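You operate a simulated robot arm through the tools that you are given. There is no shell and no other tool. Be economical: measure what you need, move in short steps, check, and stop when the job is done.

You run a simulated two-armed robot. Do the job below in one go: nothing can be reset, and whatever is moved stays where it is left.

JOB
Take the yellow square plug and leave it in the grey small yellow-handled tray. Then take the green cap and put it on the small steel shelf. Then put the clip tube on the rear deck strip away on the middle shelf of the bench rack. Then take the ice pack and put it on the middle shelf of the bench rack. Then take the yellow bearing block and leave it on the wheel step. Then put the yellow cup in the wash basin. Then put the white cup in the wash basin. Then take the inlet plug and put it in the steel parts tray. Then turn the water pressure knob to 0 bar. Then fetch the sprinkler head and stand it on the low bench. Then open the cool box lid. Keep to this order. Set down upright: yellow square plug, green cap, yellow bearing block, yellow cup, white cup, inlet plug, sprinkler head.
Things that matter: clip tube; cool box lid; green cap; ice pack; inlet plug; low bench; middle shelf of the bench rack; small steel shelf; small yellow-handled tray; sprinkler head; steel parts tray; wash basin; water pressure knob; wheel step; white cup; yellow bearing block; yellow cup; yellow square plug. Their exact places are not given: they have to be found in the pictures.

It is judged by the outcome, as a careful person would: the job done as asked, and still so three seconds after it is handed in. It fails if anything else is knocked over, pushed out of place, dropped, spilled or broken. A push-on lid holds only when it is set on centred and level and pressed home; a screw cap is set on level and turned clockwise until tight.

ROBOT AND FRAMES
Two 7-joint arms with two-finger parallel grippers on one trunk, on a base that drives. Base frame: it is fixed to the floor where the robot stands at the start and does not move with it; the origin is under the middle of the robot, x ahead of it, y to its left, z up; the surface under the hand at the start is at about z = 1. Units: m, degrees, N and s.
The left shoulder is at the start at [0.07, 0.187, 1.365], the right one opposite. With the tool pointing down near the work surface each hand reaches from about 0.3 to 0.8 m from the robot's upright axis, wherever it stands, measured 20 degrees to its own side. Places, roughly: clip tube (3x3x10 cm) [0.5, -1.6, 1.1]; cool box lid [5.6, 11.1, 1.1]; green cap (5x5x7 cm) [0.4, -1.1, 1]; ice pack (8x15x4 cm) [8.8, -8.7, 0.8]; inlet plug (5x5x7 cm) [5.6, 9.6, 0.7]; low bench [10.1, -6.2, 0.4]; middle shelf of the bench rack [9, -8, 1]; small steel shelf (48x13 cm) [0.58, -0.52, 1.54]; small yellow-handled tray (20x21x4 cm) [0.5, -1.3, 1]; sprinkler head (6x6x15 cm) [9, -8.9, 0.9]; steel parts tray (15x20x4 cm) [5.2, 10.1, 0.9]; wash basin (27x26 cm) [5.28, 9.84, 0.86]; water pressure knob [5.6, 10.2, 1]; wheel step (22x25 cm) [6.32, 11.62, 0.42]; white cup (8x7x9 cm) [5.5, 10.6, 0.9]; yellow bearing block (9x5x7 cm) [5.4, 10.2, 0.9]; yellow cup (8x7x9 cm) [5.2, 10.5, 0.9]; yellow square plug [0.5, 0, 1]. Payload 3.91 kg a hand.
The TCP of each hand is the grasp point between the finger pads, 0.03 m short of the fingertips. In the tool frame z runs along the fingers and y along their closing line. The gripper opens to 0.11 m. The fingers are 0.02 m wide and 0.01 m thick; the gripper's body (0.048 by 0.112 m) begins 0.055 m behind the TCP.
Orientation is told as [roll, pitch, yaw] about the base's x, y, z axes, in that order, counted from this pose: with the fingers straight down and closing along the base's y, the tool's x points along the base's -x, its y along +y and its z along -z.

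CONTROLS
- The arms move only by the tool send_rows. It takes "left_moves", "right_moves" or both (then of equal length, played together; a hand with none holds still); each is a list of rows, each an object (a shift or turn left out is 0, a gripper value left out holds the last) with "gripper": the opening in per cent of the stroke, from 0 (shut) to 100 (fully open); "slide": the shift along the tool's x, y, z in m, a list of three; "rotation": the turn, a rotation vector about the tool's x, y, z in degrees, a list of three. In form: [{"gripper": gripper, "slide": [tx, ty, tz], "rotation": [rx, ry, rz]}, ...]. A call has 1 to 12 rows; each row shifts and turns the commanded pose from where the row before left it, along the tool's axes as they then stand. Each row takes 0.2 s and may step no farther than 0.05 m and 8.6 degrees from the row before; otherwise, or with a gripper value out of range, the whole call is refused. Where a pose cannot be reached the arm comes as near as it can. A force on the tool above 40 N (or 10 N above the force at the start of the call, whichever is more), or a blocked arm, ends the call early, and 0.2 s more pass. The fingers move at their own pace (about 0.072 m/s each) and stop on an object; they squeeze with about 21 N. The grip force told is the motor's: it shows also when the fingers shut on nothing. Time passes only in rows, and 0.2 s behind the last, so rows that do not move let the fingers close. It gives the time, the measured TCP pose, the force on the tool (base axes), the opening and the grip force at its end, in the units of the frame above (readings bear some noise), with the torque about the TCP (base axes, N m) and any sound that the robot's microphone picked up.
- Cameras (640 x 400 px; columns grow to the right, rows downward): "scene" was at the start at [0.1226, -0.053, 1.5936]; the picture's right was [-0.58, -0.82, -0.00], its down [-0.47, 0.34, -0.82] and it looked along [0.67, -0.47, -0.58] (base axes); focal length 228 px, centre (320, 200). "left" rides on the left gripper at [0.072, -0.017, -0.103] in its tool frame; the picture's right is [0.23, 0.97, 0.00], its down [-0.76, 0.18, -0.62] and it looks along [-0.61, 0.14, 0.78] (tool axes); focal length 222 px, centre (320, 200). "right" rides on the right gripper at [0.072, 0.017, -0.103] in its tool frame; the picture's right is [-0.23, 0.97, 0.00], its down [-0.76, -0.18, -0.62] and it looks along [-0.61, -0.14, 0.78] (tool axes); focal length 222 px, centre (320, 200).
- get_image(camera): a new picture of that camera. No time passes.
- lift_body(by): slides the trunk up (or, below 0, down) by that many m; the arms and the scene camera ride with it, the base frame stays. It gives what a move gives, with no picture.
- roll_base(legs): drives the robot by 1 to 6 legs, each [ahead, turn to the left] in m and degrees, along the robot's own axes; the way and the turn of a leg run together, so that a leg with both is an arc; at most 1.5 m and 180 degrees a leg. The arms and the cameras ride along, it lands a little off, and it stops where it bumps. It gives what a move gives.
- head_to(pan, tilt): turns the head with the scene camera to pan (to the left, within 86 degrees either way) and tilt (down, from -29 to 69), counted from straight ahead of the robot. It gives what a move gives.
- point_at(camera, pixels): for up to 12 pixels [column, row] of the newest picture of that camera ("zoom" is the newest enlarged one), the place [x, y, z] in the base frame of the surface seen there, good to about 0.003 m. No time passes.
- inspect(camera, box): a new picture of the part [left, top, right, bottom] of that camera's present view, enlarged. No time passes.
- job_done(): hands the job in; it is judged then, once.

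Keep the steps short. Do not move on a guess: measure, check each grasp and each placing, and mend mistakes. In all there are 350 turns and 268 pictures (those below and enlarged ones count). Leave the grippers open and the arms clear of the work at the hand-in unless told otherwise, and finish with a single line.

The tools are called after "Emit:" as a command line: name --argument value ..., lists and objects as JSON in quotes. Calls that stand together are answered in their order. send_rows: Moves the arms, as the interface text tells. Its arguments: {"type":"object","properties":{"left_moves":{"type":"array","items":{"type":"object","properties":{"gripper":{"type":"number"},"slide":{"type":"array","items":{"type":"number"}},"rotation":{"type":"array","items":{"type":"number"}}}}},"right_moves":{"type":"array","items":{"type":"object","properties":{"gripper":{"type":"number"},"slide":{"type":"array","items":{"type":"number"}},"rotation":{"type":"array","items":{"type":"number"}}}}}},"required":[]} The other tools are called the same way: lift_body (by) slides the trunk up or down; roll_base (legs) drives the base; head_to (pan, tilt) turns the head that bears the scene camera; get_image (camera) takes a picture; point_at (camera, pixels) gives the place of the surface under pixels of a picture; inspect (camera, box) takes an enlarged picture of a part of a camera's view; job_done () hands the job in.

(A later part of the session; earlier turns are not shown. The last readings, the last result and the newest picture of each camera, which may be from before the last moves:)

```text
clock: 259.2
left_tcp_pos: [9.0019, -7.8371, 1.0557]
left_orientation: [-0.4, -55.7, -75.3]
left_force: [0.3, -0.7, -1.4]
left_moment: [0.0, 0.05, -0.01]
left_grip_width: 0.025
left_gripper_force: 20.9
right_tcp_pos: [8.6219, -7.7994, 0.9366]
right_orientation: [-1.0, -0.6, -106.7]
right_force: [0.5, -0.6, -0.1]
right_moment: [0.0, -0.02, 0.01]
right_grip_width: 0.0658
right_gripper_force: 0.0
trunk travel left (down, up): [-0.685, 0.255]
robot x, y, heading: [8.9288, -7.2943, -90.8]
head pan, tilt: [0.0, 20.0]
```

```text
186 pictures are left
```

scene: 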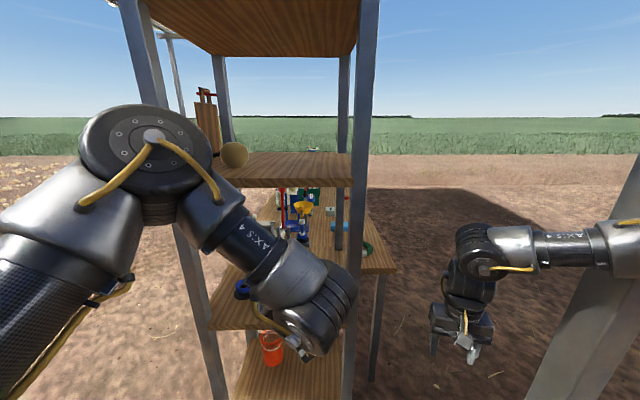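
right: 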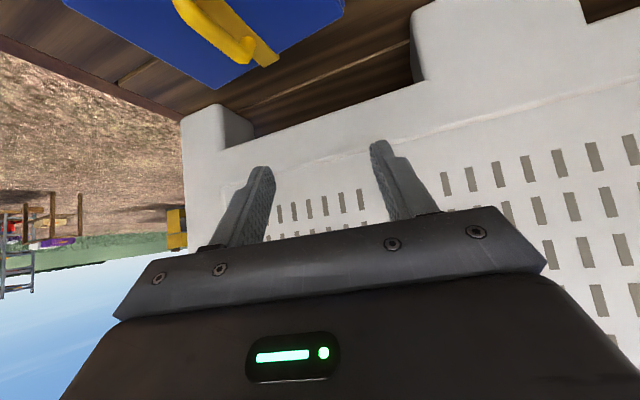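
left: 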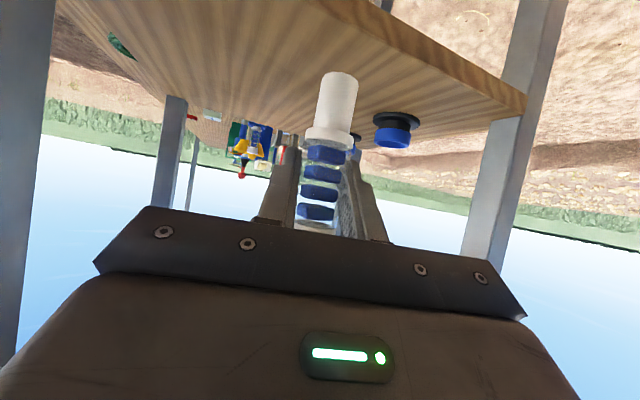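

Inside the opening. I'll move forward 17 cm over the shelf.

Emit:
send_rows --left_moves '[{"slide": [-0.0201, 0, 0.0392]}, {"slide": [-0.0243, 0, 0.0349]}, {"slide": [-0.0243, 0, 0.0349]}, {"slide": [-0.0243, 0, 0.0349]}, {}]'

Emit:
get_image --camera "scene"

Emit:
get_image --camera "left"

```text
clock: 260.4
left_tcp_pos: [9.0428, -8.0051, 1.0521]
left_orientation: [-0.4, -55.6, -75.3]
left_force: [0.3, 0.0, 0.3]
left_moment: [0.0, -0.04, 0.0]
left_grip_width: 0.0252
left_gripper_force: 21.3
right_tcp_pos: [8.6225, -7.7995, 0.9346]
right_orientation: [-0.8, -0.7, -106.8]
right_force: [0.0, 0.6, 0.2]
right_moment: [0.0, 0.02, 0.0]
right_grip_width: 0.0661
right_gripper_force: 0.0
trunk travel left (down, up): [-0.685, 0.255]
robot x, y, heading: [8.9292, -7.2937, -90.7]
head pan, tilt: [0.0, 20.0]
```

```text
185 pictures are left
```

scene: 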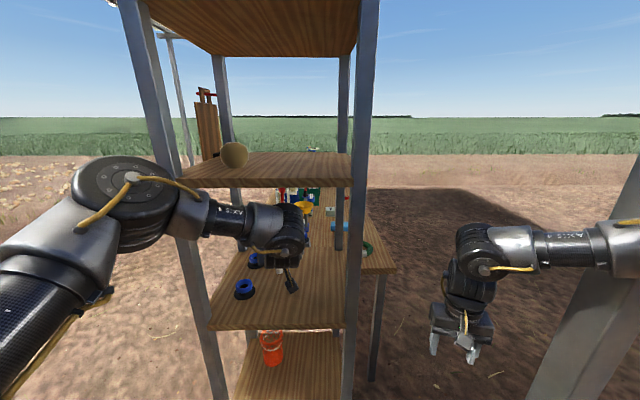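

```text
184 pictures are left
```

left: 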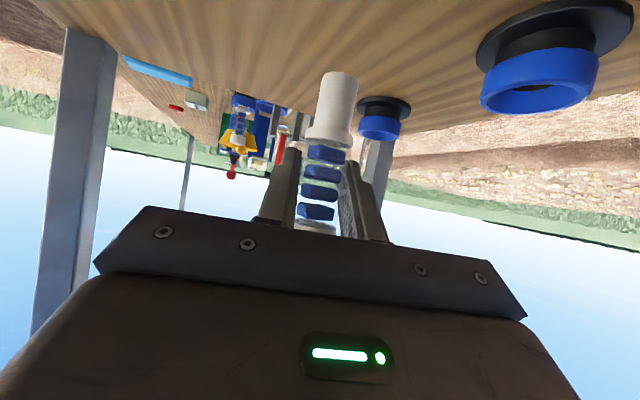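

Between sockets and clear of them. I'll lower to contact.

Emit:
send_rows --left_moves '[{"slide": [0.0205, 0, 0.0143]}, {"slide": [0.0066, 0, 0.0046]}, {"slide": [0.0033, 0, 0.0023]}, {"slide": [0.0025, 0, 0.0017]}, {"slide": [0.0016, 0, 0.0011]}]'

```text
clock: 261.6
left_tcp_pos: [9.0439, -8.0033, 1.0107]
left_orientation: [-0.6, -56.0, -75.1]
left_force: [-1.0, 3.6, 16.2]
left_moment: [0.26, 0.08, 0.02]
left_grip_width: 0.0254
left_gripper_force: 21.5
right_tcp_pos: [8.6213, -7.7995, 0.935]
right_orientation: [-0.9, -0.7, -106.6]
right_force: [0.4, 0.0, 0.5]
right_moment: [-0.02, -0.02, 0.0]
right_grip_width: 0.066
right_gripper_force: 0.1
trunk travel left (down, up): [-0.685, 0.255]
robot x, y, heading: [8.934, -7.2914, -90.7]
head pan, tilt: [0.0, 20.0]
```

Emit:
send_rows --left_moves '[{"slide": [-0.0012, 0, -0.0009]}, {"gripper": 50}, {}, {}, {"slide": [0, 0, -0.03]}, {"slide": [0, 0, -0.03]}, {"slide": [0.0243, 0, -0.0349]}, {"slide": [0.0243, 0, -0.0349]}, {"slide": [0.0243, 0, -0.0349]}]'

Emit:
get_image --camera "left"

Emit:
get_image --camera "scene"

```text
clock: 263.6
left_tcp_pos: [8.9981, -7.8313, 1.0429]
left_orientation: [-0.3, -55.6, -75.2]
left_force: [0.6, -0.3, 0.4]
left_moment: [0.03, 0.01, 0.01]
left_grip_width: 0.0548
left_gripper_force: 0.1
right_tcp_pos: [8.622, -7.7998, 0.9352]
right_orientation: [-0.9, -0.5, -106.6]
right_force: [-0.3, 0.6, -0.1]
right_moment: [0.03, -0.01, -0.01]
right_grip_width: 0.066
right_gripper_force: 0.1
trunk travel left (down, up): [-0.685, 0.255]
robot x, y, heading: [8.93, -7.2893, -90.6]
head pan, tilt: [0.0, 20.0]
```

```text
183 pictures are left
```

left: 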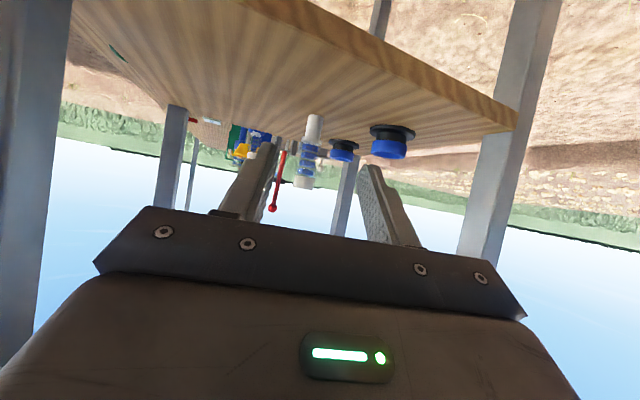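

```text
182 pictures are left
```

scene: 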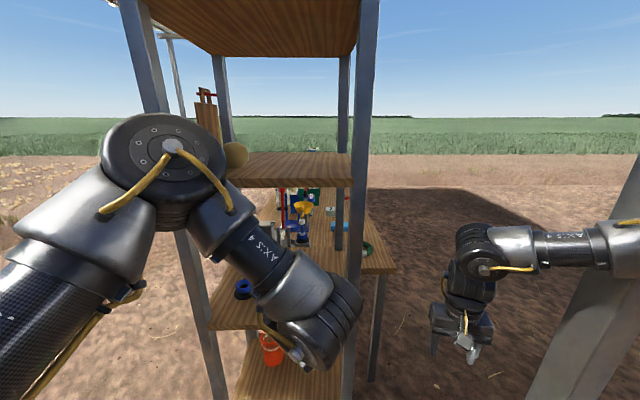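

The clip tube stands on the middle shelf. Now I'll retrace my route to the bench front for the ice pack.

Emit:
roll_base --legs '[[-0.3, 0], [0, 92], [-0.78, 0], [0, 37], [-0.65, 0]]'

Emit:
roll_base --legs '[[0, -118], [1.35, 0], [0, 79]]'

Emit:
head_to --pan 5 --tilt 30

Emit:
get_image --camera "scene"

```text
clock: 278.3
left_tcp_pos: [8.0255, -7.0214, 1.0379]
left_orientation: [-0.3, -55.2, 54.1]
left_force: [0.5, -0.2, 0.1]
left_moment: [-0.03, 0.03, 0.0]
left_grip_width: 0.055
left_gripper_force: 0.1
right_tcp_pos: [8.2379, -7.3337, 0.9308]
right_orientation: [-0.9, -0.4, 22.7]
right_force: [0.3, -0.1, 0.0]
right_moment: [-0.02, -0.02, 0.01]
right_grip_width: 0.0663
right_gripper_force: 0.0
trunk travel left (down, up): [-0.685, 0.255]
robot x, y, heading: [7.6436, -7.4222, 38.7]
head pan, tilt: [0.0, 20.0]
```

```text
clock: 293.3
left_tcp_pos: [8.408, -8.6918, 1.0383]
left_orientation: [-0.3, -55.4, 11.9]
left_force: [-0.5, -0.2, 1.0]
left_moment: [-0.01, 0.0, 0.01]
left_grip_width: 0.055
left_gripper_force: 0.0
right_tcp_pos: [8.3564, -9.0667, 0.9314]
right_orientation: [-1.1, -0.3, -19.6]
right_force: [0.1, -0.1, -0.7]
right_moment: [0.0, 0.0, -0.03]
right_grip_width: 0.0657
right_gripper_force: 0.0
trunk travel left (down, up): [-0.685, 0.255]
robot x, y, heading: [7.8598, -8.7341, -3.8]
head pan, tilt: [0.0, 20.0]
```

```text
clock: 294.0
left_tcp_pos: [8.4085, -8.6922, 1.0375]
left_orientation: [-0.2, -55.3, 11.9]
left_force: [0.1, -0.2, 0.4]
left_moment: [0.06, -0.03, 0.0]
left_grip_width: 0.055
left_gripper_force: 0.0
right_tcp_pos: [8.356, -9.0659, 0.9321]
right_orientation: [-1.0, -0.3, -19.5]
right_force: [0.1, 1.3, -0.1]
right_moment: [-0.02, 0.01, 0.0]
right_grip_width: 0.0663
right_gripper_force: 0.0
trunk travel left (down, up): [-0.685, 0.255]
robot x, y, heading: [7.8622, -8.7331, -3.6]
head pan, tilt: [5.0, 30.0]
```

```text
181 pictures are left
```

scene: 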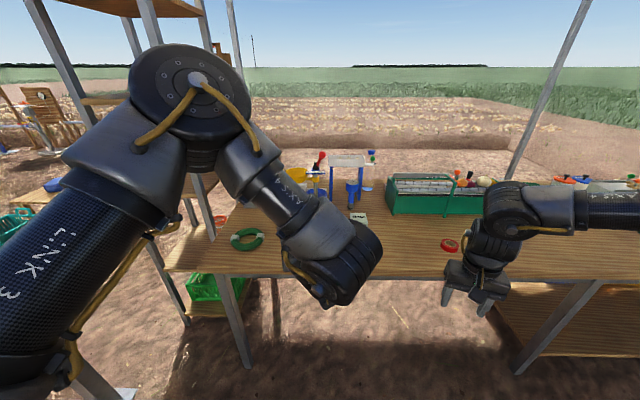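

Emit:
get_image --camera "left"

Emit:
get_image --camera "right"

```text
180 pictures are left
```

left: 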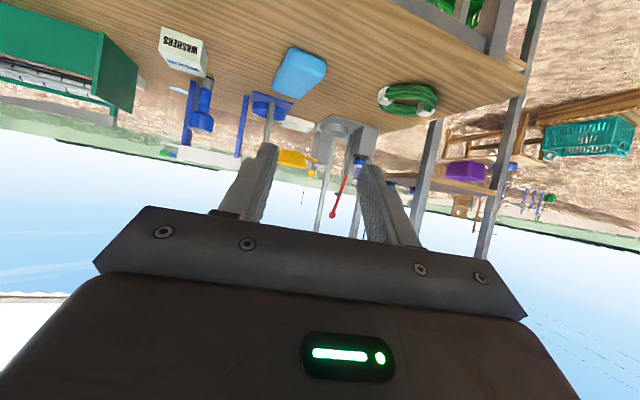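

```text
179 pictures are left
```

right: 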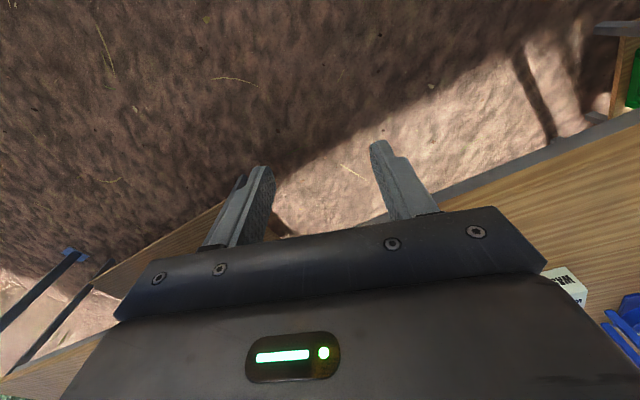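

The ice pack is the light blue block at (300,72) in the left view. I'll measure its edges.

Emit:
inspect --camera "left" --box '[230, 20, 450, 160]'

Emit:
point_at --camera "left" --pixels '[[275, 85], [318, 95], [325, 65], [288, 50], [300, 72], [310, 100], [280, 90], [326, 75], [186, 40], [405, 98], [270, 105]]'

```text
2.86 times, centred on (340, 90) of left
```

zoom: 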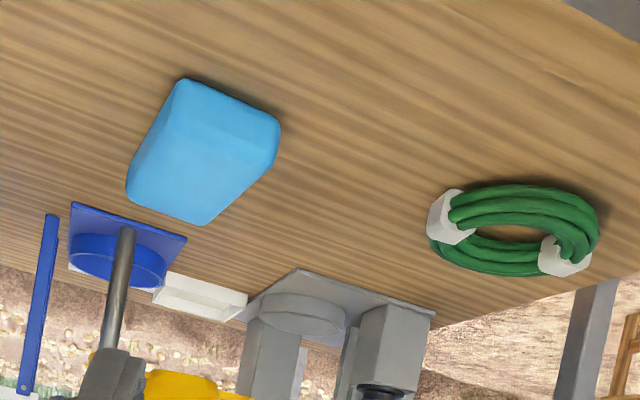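

```text
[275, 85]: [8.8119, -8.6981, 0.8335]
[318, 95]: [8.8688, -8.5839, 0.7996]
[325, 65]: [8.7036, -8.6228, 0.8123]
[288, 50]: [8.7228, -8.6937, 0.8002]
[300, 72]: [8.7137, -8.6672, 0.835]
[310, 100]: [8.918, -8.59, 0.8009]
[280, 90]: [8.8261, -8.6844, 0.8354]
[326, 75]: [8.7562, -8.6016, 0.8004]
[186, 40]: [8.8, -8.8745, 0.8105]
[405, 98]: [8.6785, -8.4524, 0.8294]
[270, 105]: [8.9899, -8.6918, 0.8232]
```

Emit:
point_at --camera "zoom" --pixels '[[190, 92], [268, 125], [205, 215], [135, 188], [200, 160], [180, 130], [245, 150], [175, 200], [262, 155], [240, 190]]'

```text
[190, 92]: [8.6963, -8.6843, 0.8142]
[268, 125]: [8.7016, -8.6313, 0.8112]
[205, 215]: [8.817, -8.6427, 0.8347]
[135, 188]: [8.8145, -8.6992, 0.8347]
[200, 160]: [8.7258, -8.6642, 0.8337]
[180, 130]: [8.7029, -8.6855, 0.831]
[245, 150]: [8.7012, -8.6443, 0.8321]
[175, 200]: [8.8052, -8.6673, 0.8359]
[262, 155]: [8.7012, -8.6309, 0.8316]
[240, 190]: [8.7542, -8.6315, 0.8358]
```

The pack spans x 8.69–8.84, y≈-8.63…-8.70, top 0.835, axis yaw about -7°. I'll draw the right hand back, lower the trunk a bit, and drive closer.

Emit:
send_rows --left_moves '[{"gripper": 92, "rotation": [0, 7, 0]}, {"slide": [0, 0, 0]}, {}]' --right_moves '[{"slide": [0.04, 0, 0]}, {"slide": [0.04, 0, 0]}, {}]'

Emit:
roll_base --legs '[[0.22, 0]]'

Emit:
lift_body --by -0.12

Emit:
get_image --camera "left"

```text
clock: 294.8
left_tcp_pos: [8.4086, -8.6916, 1.0377]
left_orientation: [-0.3, -48.2, 11.8]
left_force: [0.4, -0.1, 0.2]
left_moment: [-0.03, 0.02, 0.02]
left_grip_width: 0.1011
left_gripper_force: 0.1
right_tcp_pos: [8.3206, -9.0895, 0.9365]
right_orientation: [-1.0, -0.2, -19.3]
right_force: [-0.7, 0.5, 0.8]
right_moment: [-0.05, 0.01, 0.01]
right_grip_width: 0.0661
right_gripper_force: 0.1
right hand out of reach, approached as far as the arm can: row 1, 2
trunk travel left (down, up): [-0.685, 0.255]
robot x, y, heading: [7.8568, -8.7331, -3.3]
head pan, tilt: [5.0, 30.0]
```

```text
clock: 296.5
left_tcp_pos: [8.6303, -8.7058, 1.0398]
left_orientation: [-0.2, -48.2, 11.7]
left_force: [0.2, 0.5, -0.4]
left_moment: [-0.02, 0.03, 0.0]
left_grip_width: 0.1011
left_gripper_force: 0.1
right_tcp_pos: [8.5421, -9.105, 0.9366]
right_orientation: [-0.9, -0.2, -19.3]
right_force: [0.0, 0.2, -0.2]
right_moment: [-0.02, 0.0, 0.01]
right_grip_width: 0.0658
right_gripper_force: 0.1
trunk travel left (down, up): [-0.685, 0.255]
robot x, y, heading: [8.0832, -8.7444, -3.4]
head pan, tilt: [5.0, 30.0]
```

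```text
clock: 298.0
left_tcp_pos: [8.6301, -8.7065, 0.9196]
left_orientation: [-0.1, -48.3, 11.9]
left_force: [-0.3, -0.5, -0.9]
left_moment: [-0.03, -0.02, -0.03]
left_grip_width: 0.1009
left_gripper_force: 0.0
right_tcp_pos: [8.5419, -9.1038, 0.8165]
right_orientation: [-1.0, -0.2, -19.2]
right_force: [-0.8, -0.2, -0.3]
right_moment: [0.0, 0.0, 0.01]
right_grip_width: 0.0661
right_gripper_force: 0.1
trunk travel left (down, up): [-0.565, 0.375]
robot x, y, heading: [8.0791, -8.7476, -3.3]
head pan, tilt: [5.0, 30.0]
```

```text
177 pictures are left
```

left: 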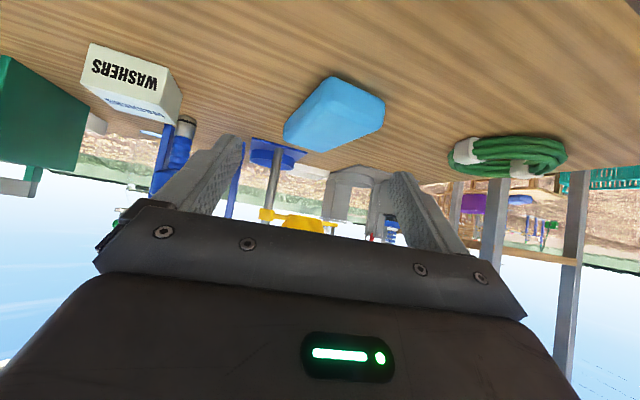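

I'll turn the hand's yaw to match the pack's axis.

Emit:
send_rows --left_moves '[{"rotation": [4.73, 0, 4.2]}, {"rotation": [4.73, 0, 4.2]}, {"rotation": [4.73, 0, 4.2]}, {}]'

Emit:
get_image --camera "left"

```text
clock: 299.0
left_tcp_pos: [8.6274, -8.706, 0.9177]
left_orientation: [-0.3, -48.5, -7.3]
left_force: [0.4, -0.1, 1.1]
left_moment: [0.0, 0.01, 0.01]
left_grip_width: 0.1012
left_gripper_force: 0.0
right_tcp_pos: [8.5407, -9.1056, 0.8166]
right_orientation: [-0.9, -0.3, -19.4]
right_force: [-0.5, 0.3, -0.2]
right_moment: [0.01, 0.0, 0.02]
right_grip_width: 0.066
right_gripper_force: 0.1
trunk travel left (down, up): [-0.565, 0.375]
robot x, y, heading: [8.0825, -8.748, -3.5]
head pan, tilt: [5.0, 30.0]
```

```text
176 pictures are left
```

left: 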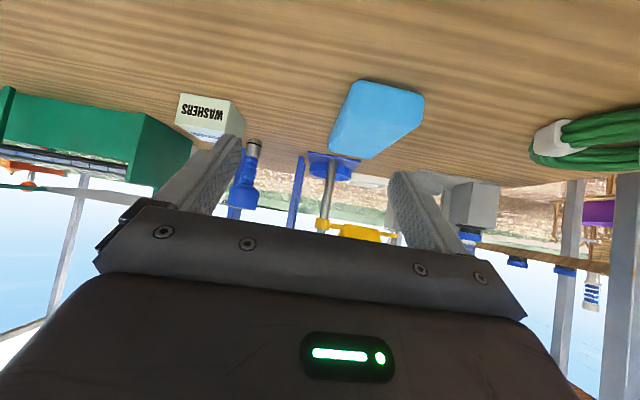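

I'll re-measure the pack's edges from this view.

Emit:
inspect --camera "left" --box '[310, 60, 450, 170]'

Emit:
point_at --camera "left" --pixels '[[358, 88], [420, 100], [420, 118], [362, 153], [333, 142], [352, 100], [340, 125], [400, 130], [375, 145], [412, 115]]'

```text
3.64 times, centred on (380, 115) of left
```

zoom: 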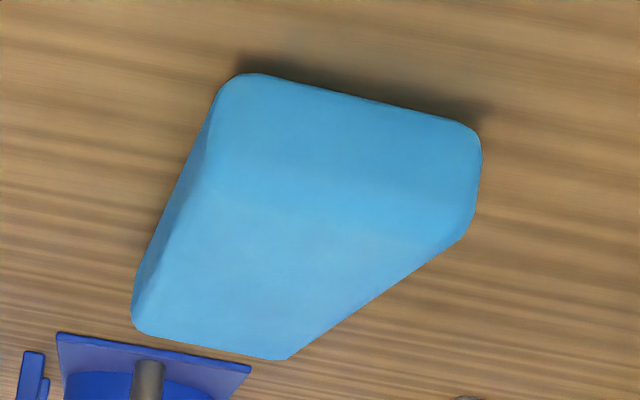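

```text
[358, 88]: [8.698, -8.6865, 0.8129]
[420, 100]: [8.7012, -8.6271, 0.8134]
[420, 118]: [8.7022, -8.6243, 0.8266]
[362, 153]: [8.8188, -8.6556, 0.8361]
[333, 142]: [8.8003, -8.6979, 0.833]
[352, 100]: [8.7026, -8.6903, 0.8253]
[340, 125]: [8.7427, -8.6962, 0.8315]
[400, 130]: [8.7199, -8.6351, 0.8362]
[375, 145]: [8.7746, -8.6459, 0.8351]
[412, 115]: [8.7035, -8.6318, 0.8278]
```

I'll move above the pack, then descend with the fingers astride it.

Emit:
send_rows --left_moves '[{"slide": [-0.027, 0.018, 0.0303]}, {"slide": [-0.027, 0.018, 0.0303]}, {"slide": [-0.027, 0.018, 0.0303]}, {"slide": [0.0321, 0, 0.0286]}, {}]'

Emit:
get_image --camera "left"

```text
clock: 300.2
left_tcp_pos: [8.7297, -8.6833, 0.8766]
left_orientation: [-0.1, -48.5, -7.1]
left_force: [0.2, -0.5, 0.2]
left_moment: [0.02, 0.02, 0.0]
left_grip_width: 0.1012
left_gripper_force: 0.1
left hand out of reach, approached as far as the arm can: row 3
right_tcp_pos: [8.5382, -9.1045, 0.8163]
right_orientation: [-0.9, -0.2, -19.4]
right_force: [0.4, -0.8, -0.5]
right_moment: [0.0, -0.01, -0.02]
right_grip_width: 0.0658
right_gripper_force: 0.1
trunk travel left (down, up): [-0.565, 0.375]
robot x, y, heading: [8.0783, -8.7495, -3.7]
head pan, tilt: [5.0, 30.0]
```

```text
174 pictures are left
```

left: 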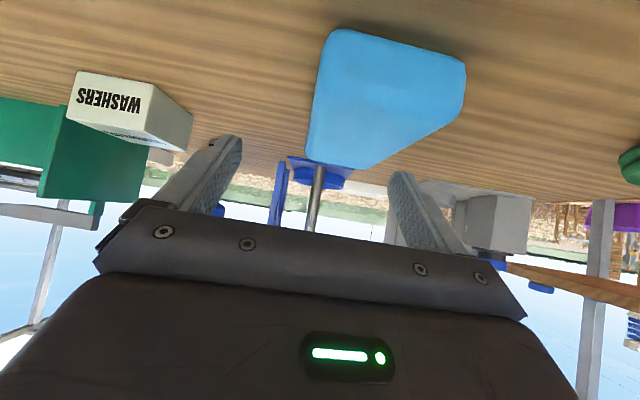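

Emit:
send_rows --left_moves '[{"slide": [0, 0.018, 0]}, {"slide": [-0.0152, 0, 0.0171]}, {"slide": [0.0187, 0, 0.0166]}, {}]'

Emit:
get_image --camera "left"

```text
clock: 301.2
left_tcp_pos: [8.7341, -8.6871, 0.8627]
left_orientation: [-0.1, -49.9, -7.0]
left_force: [-0.6, -1.5, 12.6]
left_moment: [0.69, -0.31, -0.09]
left_grip_width: 0.1005
left_gripper_force: 0.0
left hand out of reach, approached as far as the arm can: row 1, 2
right_tcp_pos: [8.5404, -9.1053, 0.8169]
right_orientation: [-0.9, -0.1, -19.3]
right_force: [0.3, -1.0, 0.4]
right_moment: [0.01, 0.03, 0.0]
right_grip_width: 0.066
right_gripper_force: 0.0
trunk travel left (down, up): [-0.565, 0.375]
robot x, y, heading: [8.076, -8.7469, -3.4]
head pan, tilt: [5.0, 30.0]
stopped in row 4 (left hand): the force on the tool passed its limit at 42 N (the readings are from after the stop); the commanded pose is now the measured one
```

```text
173 pictures are left
```

left: 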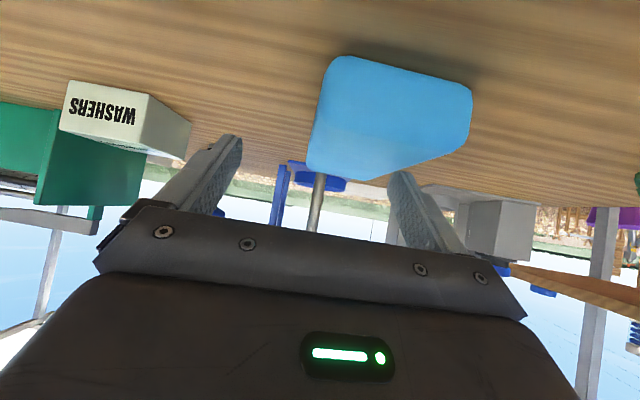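

The left fingertip touched the pack's top, and the wrist is at a limit. I'll raise, turn the base right 15° for better reach, and realign.

Emit:
send_rows --left_moves '[{"slide": [-0.0224, 0, -0.02]}, {"slide": [-0.0374, 0, -0.0333]}]'

Emit:
roll_base --legs '[[0, -15]]'

Emit:
get_image --camera "left"

```text
clock: 301.8
left_tcp_pos: [8.7292, -8.6879, 0.9417]
left_orientation: [0.0, -49.4, -7.1]
left_force: [-0.8, 0.7, 0.3]
left_moment: [0.04, -0.01, 0.0]
left_grip_width: 0.1013
left_gripper_force: 0.0
right_tcp_pos: [8.5396, -9.1048, 0.8169]
right_orientation: [-0.8, -0.2, -19.5]
right_force: [-0.2, -0.5, 0.2]
right_moment: [-0.01, -0.01, -0.04]
right_grip_width: 0.0664
right_gripper_force: 0.0
trunk travel left (down, up): [-0.565, 0.375]
robot x, y, heading: [8.0789, -8.7464, -3.6]
head pan, tilt: [5.0, 30.0]
```

```text
clock: 303.1
left_tcp_pos: [8.7242, -8.8587, 0.9391]
left_orientation: [0.0, -49.5, -21.9]
left_force: [0.6, 0.5, -0.2]
left_moment: [-0.03, -0.02, -0.01]
left_grip_width: 0.1011
left_gripper_force: 0.0
right_tcp_pos: [8.4332, -9.2114, 0.8152]
right_orientation: [-0.9, -0.3, -34.4]
right_force: [0.9, -0.9, -0.5]
right_moment: [0.05, -0.01, 0.01]
right_grip_width: 0.0661
right_gripper_force: 0.0
trunk travel left (down, up): [-0.565, 0.375]
robot x, y, heading: [8.0791, -8.7457, -18.6]
head pan, tilt: [5.0, 30.0]
```

```text
172 pictures are left
```

left: 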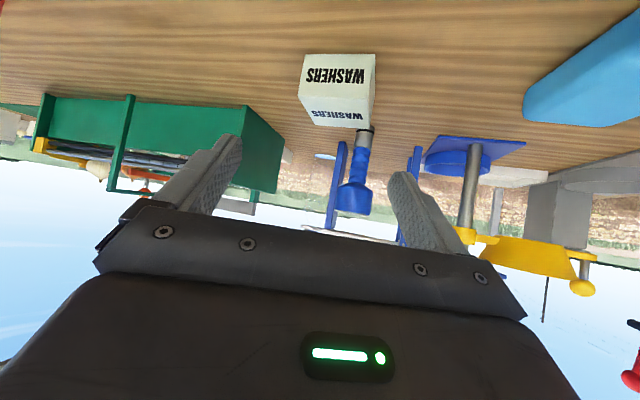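

Emit:
send_rows --left_moves '[{"rotation": [-5.7, 0, -4.9]}, {"rotation": [-5.7, 0, -4.9]}, {"slide": [0, 0.048, 0]}, {"slide": [0, 0.048, 0]}, {"slide": [0, 0.048, 0]}, {"slide": [0, 0.048, 0]}, {}]'

Emit:
get_image --camera "left"

```text
clock: 304.7
left_tcp_pos: [8.7471, -8.6696, 0.9403]
left_orientation: [-0.1, -49.6, -6.7]
left_force: [-0.1, 0.4, 0.2]
left_moment: [-0.03, 0.0, -0.02]
left_grip_width: 0.1015
left_gripper_force: 0.0
right_tcp_pos: [8.433, -9.2134, 0.8147]
right_orientation: [-0.8, -0.1, -34.4]
right_force: [0.0, -0.2, -0.4]
right_moment: [-0.01, -0.03, -0.02]
right_grip_width: 0.0662
right_gripper_force: 0.0
trunk travel left (down, up): [-0.565, 0.375]
robot x, y, heading: [8.0814, -8.7474, -18.5]
head pan, tilt: [5.0, 30.0]
```

```text
171 pictures are left
```

left: 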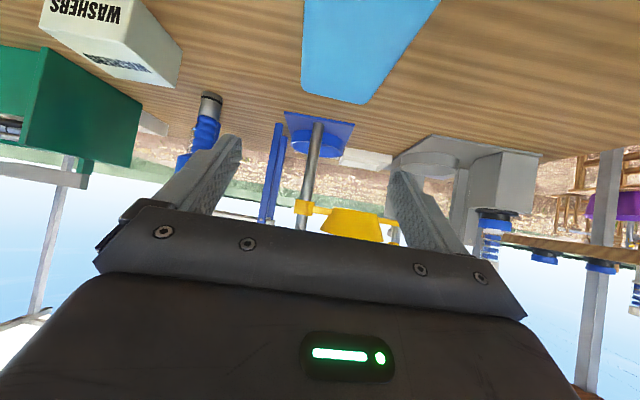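

Emit:
send_rows --left_moves '[{"slide": [0.0267, 0, 0.0227]}, {"slide": [0.0267, 0, 0.0227]}, {}]'

Emit:
get_image --camera "left"

Emit:
point_at --camera "left" --pixels '[[320, 70], [400, 70], [380, 100], [340, 130], [330, 110], [360, 130], [390, 90]]'

```text
clock: 305.5
left_tcp_pos: [8.7472, -8.665, 0.8701]
left_orientation: [-0.1, -49.7, -6.9]
left_force: [-0.4, -0.1, 0.0]
left_moment: [0.0, -0.01, 0.01]
left_grip_width: 0.1011
left_gripper_force: 0.0
right_tcp_pos: [8.4324, -9.2119, 0.816]
right_orientation: [-1.0, -0.2, -34.4]
right_force: [-0.3, 0.0, -0.1]
right_moment: [0.02, -0.01, 0.04]
right_grip_width: 0.0661
right_gripper_force: 0.1
trunk travel left (down, up): [-0.565, 0.375]
robot x, y, heading: [8.0798, -8.7478, -18.3]
head pan, tilt: [5.0, 30.0]
```

```text
170 pictures are left
```

left: 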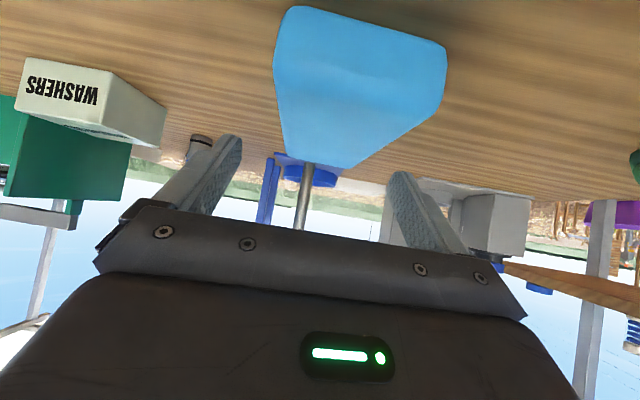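

```text
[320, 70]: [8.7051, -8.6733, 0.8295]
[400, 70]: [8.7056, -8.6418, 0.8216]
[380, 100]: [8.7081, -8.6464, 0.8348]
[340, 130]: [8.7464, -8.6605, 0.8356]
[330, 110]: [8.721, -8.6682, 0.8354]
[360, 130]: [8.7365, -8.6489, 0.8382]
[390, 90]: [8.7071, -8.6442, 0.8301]
```

Emit:
point_at --camera "left" --pixels '[[442, 70], [436, 95], [276, 60], [283, 120], [290, 150], [352, 162], [400, 125], [418, 112]]'

```text
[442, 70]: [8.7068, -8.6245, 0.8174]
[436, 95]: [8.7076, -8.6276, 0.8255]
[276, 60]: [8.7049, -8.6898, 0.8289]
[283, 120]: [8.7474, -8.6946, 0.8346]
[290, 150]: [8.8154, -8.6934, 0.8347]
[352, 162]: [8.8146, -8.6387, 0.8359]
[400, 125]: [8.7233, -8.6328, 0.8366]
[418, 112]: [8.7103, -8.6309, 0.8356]
```

Centred within the opening. I'll descend and close.

Emit:
send_rows --left_moves '[{"slide": [0.0152, 0.003, 0.013]}, {"slide": [0.0133, 0, 0.0113]}, {}]'

Emit:
send_rows --left_moves '[{"gripper": 0}, {}, {}, {}, {}]'

Emit:
get_image --camera "left"

```text
clock: 306.3
left_tcp_pos: [8.7458, -8.6636, 0.8336]
left_orientation: [0.0, -49.6, -6.7]
left_force: [1.3, 0.1, -0.1]
left_moment: [-0.03, 0.02, 0.0]
left_grip_width: 0.1011
left_gripper_force: 0.0
left hand out of reach, approached as far as the arm can: row 1
right_tcp_pos: [8.4342, -9.2109, 0.8165]
right_orientation: [-1.0, -0.2, -34.4]
right_force: [0.0, 0.7, -0.3]
right_moment: [0.02, 0.02, 0.0]
right_grip_width: 0.0661
right_gripper_force: 0.1
trunk travel left (down, up): [-0.565, 0.375]
robot x, y, heading: [8.0797, -8.7465, -18.6]
head pan, tilt: [5.0, 30.0]
```

```text
clock: 307.5
left_tcp_pos: [8.7459, -8.6646, 0.8325]
left_orientation: [-0.1, -49.6, -6.6]
left_force: [0.4, 0.9, 0.6]
left_moment: [0.07, -0.14, 0.08]
left_grip_width: 0.075
left_gripper_force: 21.1
right_tcp_pos: [8.433, -9.2121, 0.8161]
right_orientation: [-0.8, -0.2, -34.4]
right_force: [0.9, 0.7, 0.5]
right_moment: [0.02, -0.01, -0.02]
right_grip_width: 0.066
right_gripper_force: 0.1
trunk travel left (down, up): [-0.565, 0.375]
robot x, y, heading: [8.0817, -8.7495, -18.5]
head pan, tilt: [5.0, 30.0]
```

```text
169 pictures are left
```

left: 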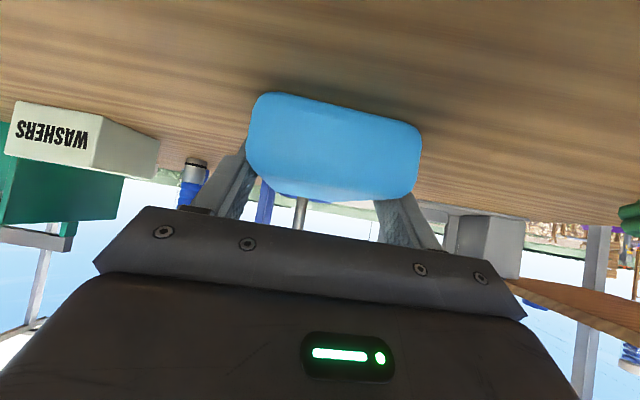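

Gripped (7.5 cm). I'll lift it.

Emit:
send_rows --left_moves '[{"slide": [-0.0228, 0, -0.0194]}, {"slide": [-0.0342, 0, -0.0291]}, {"slide": [-0.0342, 0, -0.0291]}, {"slide": [-0.0342, 0, -0.0291]}]'

Emit:
roll_base --legs '[[-0.25, 0]]'

Emit:
get_image --camera "left"

```text
clock: 308.5
left_tcp_pos: [8.7391, -8.6716, 0.9953]
left_orientation: [0.0, -49.6, -6.7]
left_force: [-0.3, 0.6, -3.4]
left_moment: [0.03, 0.1, 0.03]
left_grip_width: 0.075
left_gripper_force: 21.3
left hand out of reach, approached as far as the arm can: row 4
right_tcp_pos: [8.4314, -9.2112, 0.8173]
right_orientation: [-0.8, -0.2, -34.4]
right_force: [-0.3, 0.3, -0.6]
right_moment: [0.02, 0.02, 0.03]
right_grip_width: 0.0662
right_gripper_force: 0.0
trunk travel left (down, up): [-0.565, 0.375]
robot x, y, heading: [8.0793, -8.747, -18.7]
head pan, tilt: [5.0, 30.0]
```

```text
clock: 310.3
left_tcp_pos: [8.5035, -8.5898, 0.9942]
left_orientation: [-0.2, -49.7, -6.4]
left_force: [0.0, 0.1, -3.1]
left_moment: [0.01, 0.08, -0.02]
left_grip_width: 0.0749
left_gripper_force: 21.1
right_tcp_pos: [8.1962, -9.132, 0.8163]
right_orientation: [-0.9, -0.3, -34.3]
right_force: [0.1, 0.0, 1.0]
right_moment: [0.03, -0.04, -0.01]
right_grip_width: 0.0661
right_gripper_force: 0.1
trunk travel left (down, up): [-0.565, 0.375]
robot x, y, heading: [7.8433, -8.6649, -18.1]
head pan, tilt: [5.0, 30.0]
```

```text
168 pictures are left
```

left: 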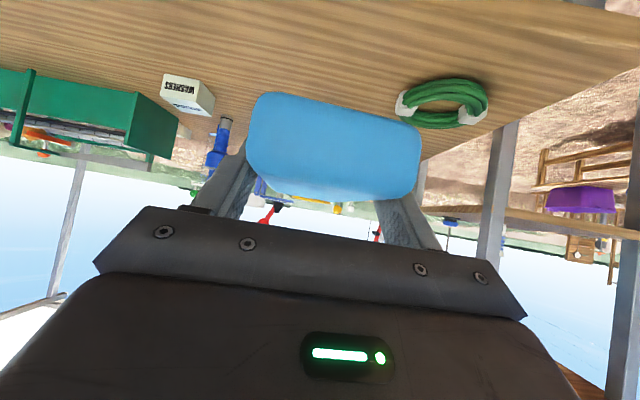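

Pack lifted. I'll drive back round to the rack's left side.

Emit:
roll_base --legs '[[0, 117], [1.26, 0], [0, -60]]'

Emit:
roll_base --legs '[[0.64, 0], [0, -37], [0.76, 0], [0, -92]]'

Emit:
head_to --pan 0 --tilt 25

Emit:
get_image --camera "scene"

```text
clock: 324.2
left_tcp_pos: [7.9496, -6.8255, 0.9932]
left_orientation: [-0.1, -49.5, 50.9]
left_force: [0.3, 0.6, -3.2]
left_moment: [-0.11, 0.06, 0.02]
left_grip_width: 0.0746
left_gripper_force: 21.1
right_tcp_pos: [8.2404, -7.3746, 0.8151]
right_orientation: [-0.9, -0.1, 23.1]
right_force: [0.5, -0.2, -0.8]
right_moment: [-0.05, 0.03, -0.03]
right_grip_width: 0.0661
right_gripper_force: 0.2
trunk travel left (down, up): [-0.565, 0.375]
robot x, y, heading: [7.6597, -7.4231, 38.7]
head pan, tilt: [5.0, 30.0]
```

```text
clock: 337.1
left_tcp_pos: [9.1876, -7.5928, 0.9943]
left_orientation: [-0.1, -49.5, -78.6]
left_force: [-0.7, -1.3, -3.7]
left_moment: [0.12, 0.0, 0.02]
left_grip_width: 0.0749
left_gripper_force: 21.2
right_tcp_pos: [8.58, -7.4683, 0.8162]
right_orientation: [-1.0, -0.1, -106.4]
right_force: [0.3, -0.1, 0.3]
right_moment: [0.01, -0.04, -0.02]
right_grip_width: 0.066
right_gripper_force: 0.1
trunk travel left (down, up): [-0.565, 0.375]
robot x, y, heading: [8.9136, -6.9876, -90.6]
head pan, tilt: [5.0, 30.0]
```

```text
clock: 337.8
left_tcp_pos: [9.1885, -7.5943, 0.9942]
left_orientation: [-0.1, -49.5, -78.5]
left_force: [-1.1, 0.1, -3.1]
left_moment: [0.1, 0.03, 0.04]
left_grip_width: 0.0749
left_gripper_force: 20.8
right_tcp_pos: [8.58, -7.4669, 0.8175]
right_orientation: [-1.0, -0.1, -106.4]
right_force: [-0.1, 0.7, -0.6]
right_moment: [-0.01, -0.02, -0.01]
right_grip_width: 0.066
right_gripper_force: 0.0
trunk travel left (down, up): [-0.565, 0.375]
robot x, y, heading: [8.9101, -6.9898, -90.4]
head pan, tilt: [0.0, 25.0]
```

```text
167 pictures are left
```

scene: 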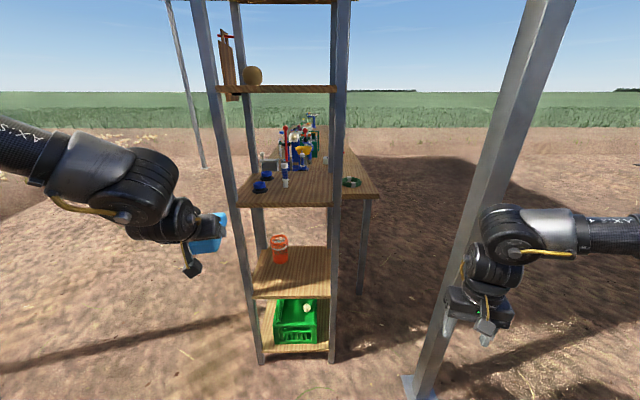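

The tube stands at (285,178). I'll raise the trunk 6 cm, turn the pack parallel to the shelf, and shift it in line with the free strip at x≈8.95.

Emit:
lift_body --by 0.06

Emit:
send_rows --left_moves '[{"slide": [0, -0.047, 0]}, {"slide": [0, -0.047, 0]}, {"slide": [0, -0.047, 0]}, {"slide": [0, -0.047, 0]}, {"slide": [0, -0.047, 0]}, {"rotation": [4.37, 0, 3.73]}, {"rotation": [4.37, 0, 3.73]}, {}]'

Emit:
get_image --camera "scene"

```text
clock: 338.8
left_tcp_pos: [9.1883, -7.5929, 1.0538]
left_orientation: [-0.2, -49.5, -78.6]
left_force: [1.1, -0.1, -3.3]
left_moment: [0.13, 0.0, 0.03]
left_grip_width: 0.0748
left_gripper_force: 21.3
right_tcp_pos: [8.5803, -7.4676, 0.8752]
right_orientation: [-0.9, -0.2, -106.5]
right_force: [0.3, 1.0, 1.0]
right_moment: [0.0, 0.02, 0.02]
right_grip_width: 0.066
right_gripper_force: 0.1
trunk travel left (down, up): [-0.625, 0.315]
robot x, y, heading: [8.911, -6.9874, -90.6]
head pan, tilt: [0.0, 25.0]
```

```text
clock: 340.6
left_tcp_pos: [8.9573, -7.6407, 1.0546]
left_orientation: [-0.1, -49.5, -90.2]
left_force: [0.2, 0.0, -3.4]
left_moment: [0.12, -0.02, 0.04]
left_grip_width: 0.0751
left_gripper_force: 21.0
right_tcp_pos: [8.5801, -7.4681, 0.8759]
right_orientation: [-0.9, -0.1, -106.3]
right_force: [-0.8, -0.1, -0.1]
right_moment: [-0.01, -0.01, 0.02]
right_grip_width: 0.0657
right_gripper_force: 0.1
trunk travel left (down, up): [-0.625, 0.315]
robot x, y, heading: [8.911, -6.9866, -90.2]
head pan, tilt: [0.0, 25.0]
```

```text
166 pictures are left
```

scene: 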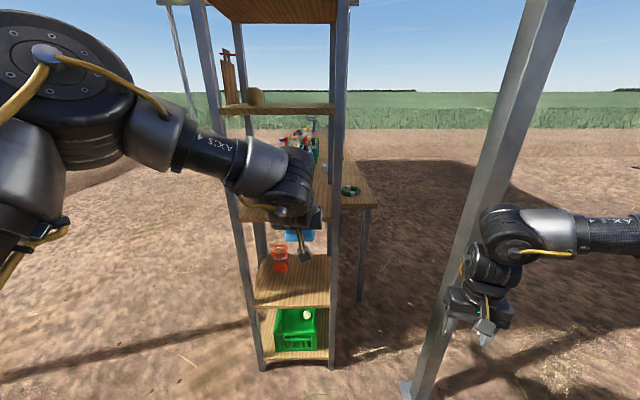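

Aligned. I'll drive forward 0.22 m (same as before) and check.

Emit:
roll_base --legs '[[0.22, 0]]'

Emit:
get_image --camera "scene"

Emit:
get_image --camera "left"

```text
clock: 342.3
left_tcp_pos: [8.9523, -7.858, 1.0535]
left_orientation: [-0.1, -49.6, -90.4]
left_force: [-0.3, -0.9, -4.2]
left_moment: [0.15, -0.01, 0.02]
left_grip_width: 0.0747
left_gripper_force: 20.7
right_tcp_pos: [8.5741, -7.6841, 0.8763]
right_orientation: [-0.9, -0.1, -106.7]
right_force: [0.4, -0.7, -1.3]
right_moment: [0.0, 0.01, 0.03]
right_grip_width: 0.0661
right_gripper_force: 0.0
trunk travel left (down, up): [-0.625, 0.315]
robot x, y, heading: [8.9099, -7.204, -91.0]
head pan, tilt: [0.0, 25.0]
```

```text
165 pictures are left
```

scene: 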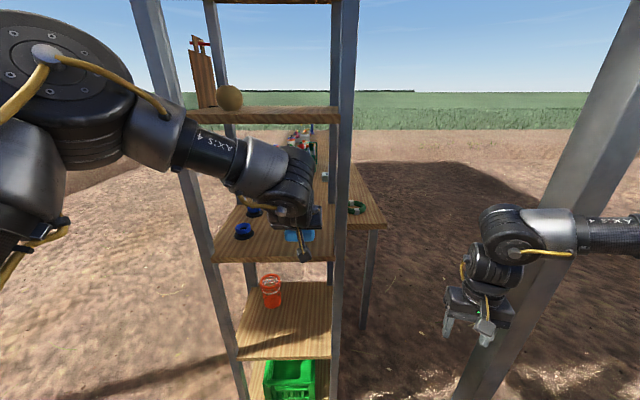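

```text
164 pictures are left
```

left: 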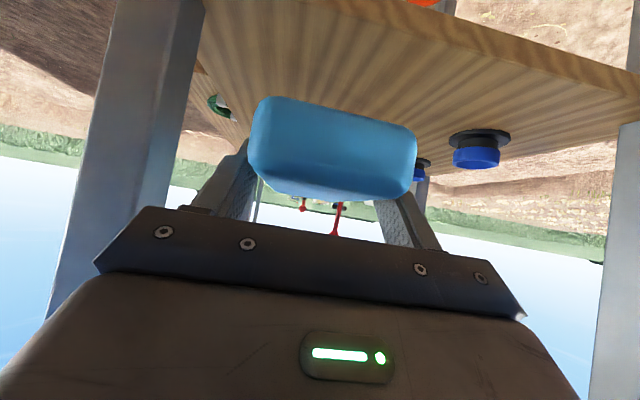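

About 2 cm side margins. I'll shift 6 mm left and advance 15 cm.

Emit:
send_rows --left_moves '[{"slide": [0, 0.006, 0]}, {"slide": [-0.0259, 0, 0.0305]}, {"slide": [-0.0259, 0, 0.0305]}, {"slide": [-0.0259, 0, 0.0305]}, {"slide": [-0.0194, 0, 0.0228]}, {}]'

Emit:
get_image --camera "left"

Emit:
inspect --camera "scene" --box '[160, 70, 400, 280]'

```text
clock: 343.7
left_tcp_pos: [8.9302, -7.9276, 1.0452]
left_orientation: [-0.3, -49.5, -90.1]
left_force: [0.4, 0.0, -3.3]
left_moment: [0.13, 0.05, 0.0]
left_grip_width: 0.0749
left_gripper_force: 20.9
left hand out of reach, approached as far as the arm can: row 3, 4, 5
right_tcp_pos: [8.5753, -7.6836, 0.8765]
right_orientation: [-0.9, -0.3, -106.7]
right_force: [-0.5, 0.3, 0.1]
right_moment: [0.05, 0.02, -0.03]
right_grip_width: 0.066
right_gripper_force: 0.1
trunk travel left (down, up): [-0.625, 0.315]
robot x, y, heading: [8.9081, -7.2037, -90.7]
head pan, tilt: [0.0, 25.0]
```

```text
163 pictures are left
```

left: 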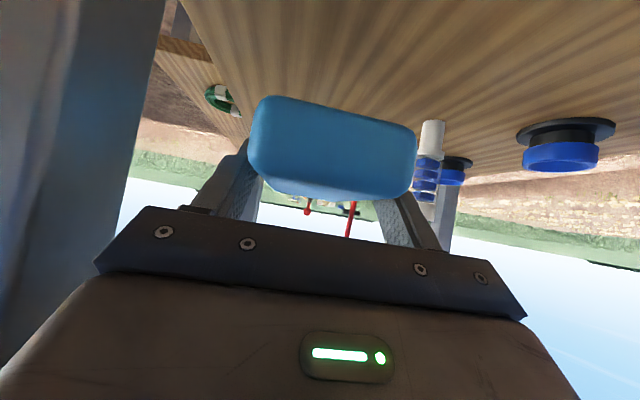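

```text
1.90 times, centred on (280, 175) of scene
```

zoom: 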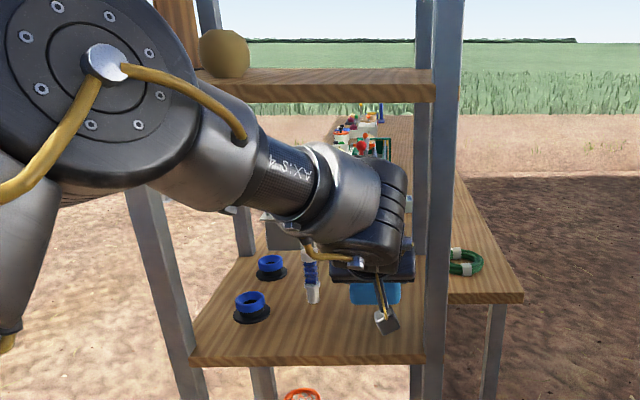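

The arm hit its limit and drifted 2 cm right. I'll correct with the base: turn 2° left, then 8 cm forward.

Emit:
roll_base --legs '[[0, 2]]'

Emit:
get_image --camera "left"

```text
clock: 344.4
left_tcp_pos: [8.9544, -7.9266, 1.0444]
left_orientation: [-0.3, -49.6, -88.2]
left_force: [-0.2, -0.8, -3.6]
left_moment: [0.12, 0.03, -0.03]
left_grip_width: 0.0749
left_gripper_force: 20.7
right_tcp_pos: [8.5889, -7.6948, 0.8759]
right_orientation: [-0.8, -0.1, -104.7]
right_force: [0.2, -0.6, 0.7]
right_moment: [-0.05, 0.02, -0.01]
right_grip_width: 0.0659
right_gripper_force: 0.1
trunk travel left (down, up): [-0.625, 0.315]
robot x, y, heading: [8.9131, -7.2054, -89.1]
head pan, tilt: [0.0, 25.0]
```

```text
161 pictures are left
```

left: 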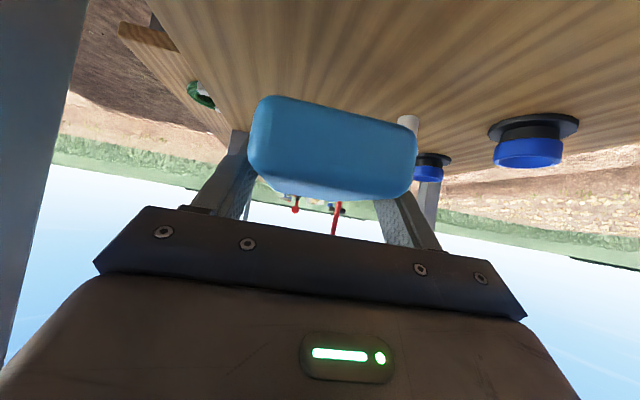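

Emit:
roll_base --legs '[[0.075, 0]]'

Emit:
inspect --camera "scene" --box '[160, 70, 400, 280]'

Emit:
get_image --camera "left"

```text
clock: 345.6
left_tcp_pos: [8.9579, -7.9912, 1.044]
left_orientation: [-0.6, -49.4, -88.1]
left_force: [0.9, -0.5, -3.8]
left_moment: [0.12, -0.03, 0.02]
left_grip_width: 0.0748
left_gripper_force: 20.7
right_tcp_pos: [8.5926, -7.7596, 0.8785]
right_orientation: [-1.2, -0.3, -104.8]
right_force: [-0.2, 0.0, 0.0]
right_moment: [-0.06, -0.01, 0.01]
right_grip_width: 0.066
right_gripper_force: 0.1
trunk travel left (down, up): [-0.625, 0.315]
robot x, y, heading: [8.9131, -7.2762, -89.1]
head pan, tilt: [0.0, 25.0]
stopped in leg 1: the robot was blocked; the commanded pose is now the measured one
```

```text
1.90 times, centred on (280, 175) of scene
```

zoom: 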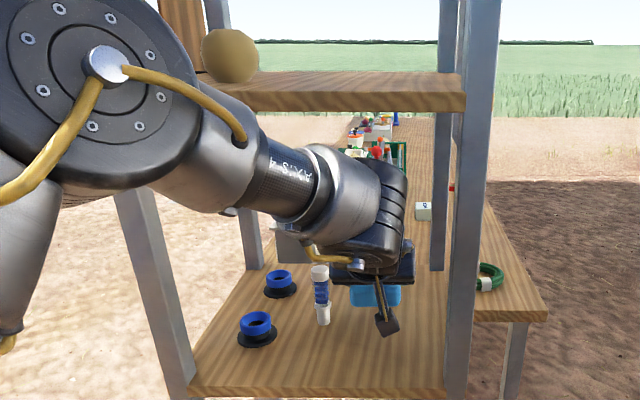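

```text
159 pictures are left
```

left: 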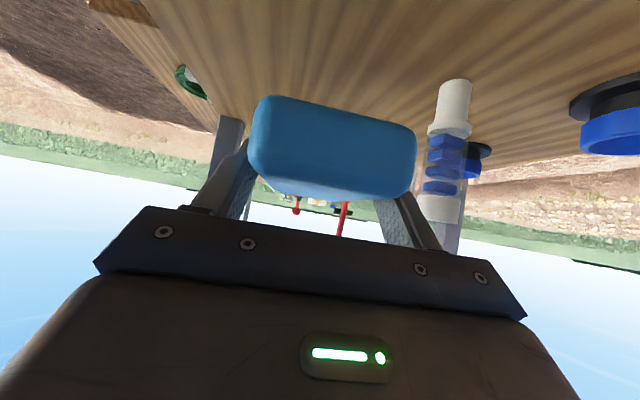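

Blocked after 6.5 cm, probably the forearm at the upper shelf's edge. The depth is good enough. I'll back off 1 cm and lower with the trunk.

Emit:
roll_base --legs '[[-0.012, 0]]'

Emit:
lift_body --by -0.045

Emit:
get_image --camera "left"

Emit:
get_image --camera "scene"

```text
clock: 346.3
left_tcp_pos: [8.9542, -7.9838, 1.0409]
left_orientation: [-0.3, -49.2, -88.4]
left_force: [-0.6, -1.0, -3.6]
left_moment: [0.06, -0.01, -0.02]
left_grip_width: 0.075
left_gripper_force: 20.9
right_tcp_pos: [8.5907, -7.7507, 0.8727]
right_orientation: [-1.0, 0.2, -104.8]
right_force: [-0.4, -0.3, -0.8]
right_moment: [0.03, 0.03, -0.02]
right_grip_width: 0.0659
right_gripper_force: 0.0
trunk travel left (down, up): [-0.625, 0.315]
robot x, y, heading: [8.9135, -7.2631, -88.9]
head pan, tilt: [0.0, 25.0]
```

```text
clock: 347.2
left_tcp_pos: [8.9542, -7.982, 0.9977]
left_orientation: [-0.3, -49.3, -88.4]
left_force: [-0.1, -0.4, -2.9]
left_moment: [0.14, -0.03, 0.02]
left_grip_width: 0.0744
left_gripper_force: 21.0
right_tcp_pos: [8.589, -7.7505, 0.8297]
right_orientation: [-1.1, 0.0, -104.9]
right_force: [-0.5, -0.5, -0.6]
right_moment: [-0.02, -0.02, -0.03]
right_grip_width: 0.0661
right_gripper_force: 0.2
trunk travel left (down, up): [-0.58, 0.36]
robot x, y, heading: [8.9106, -7.2619, -88.8]
head pan, tilt: [0.0, 25.0]
```

```text
158 pictures are left
```

left: 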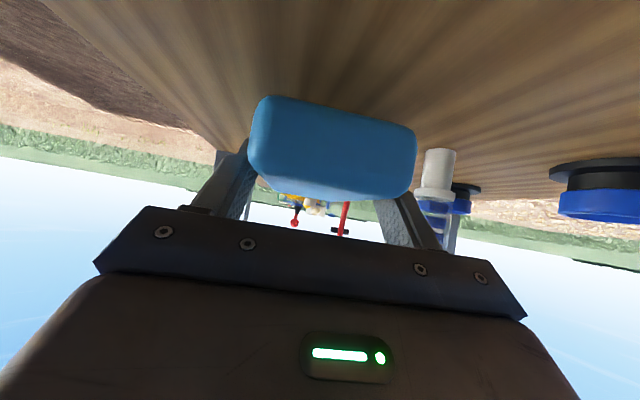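

```text
157 pictures are left
```

scene: 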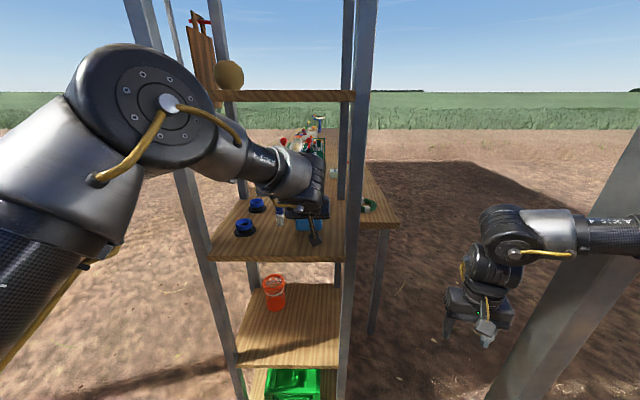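

Pack bottom is about 1.4 cm above the shelf. I'll lower by hand in small steps to contact.

Emit:
send_rows --left_moves '[{"slide": [0.0061, 0, 0.0052]}, {"slide": [0.0023, 0, 0.0019]}, {"slide": [0.0023, 0, 0.0019]}, {"slide": [0.0015, 0, 0.0013]}, {"slide": [0.0015, 0, 0.0013]}]'

```text
clock: 348.4
left_tcp_pos: [8.9546, -7.9819, 0.9837]
left_orientation: [-0.3, -49.8, -88.3]
left_force: [-0.7, -4.7, 15.6]
left_moment: [0.09, -0.31, 0.1]
left_grip_width: 0.0749
left_gripper_force: 20.9
right_tcp_pos: [8.5899, -7.7501, 0.8319]
right_orientation: [-0.8, 0.0, -104.9]
right_force: [-0.7, -0.4, -0.5]
right_moment: [0.03, 0.01, 0.03]
right_grip_width: 0.0661
right_gripper_force: 0.1
trunk travel left (down, up): [-0.58, 0.36]
robot x, y, heading: [8.9134, -7.2631, -89.2]
head pan, tilt: [0.0, 25.0]
```

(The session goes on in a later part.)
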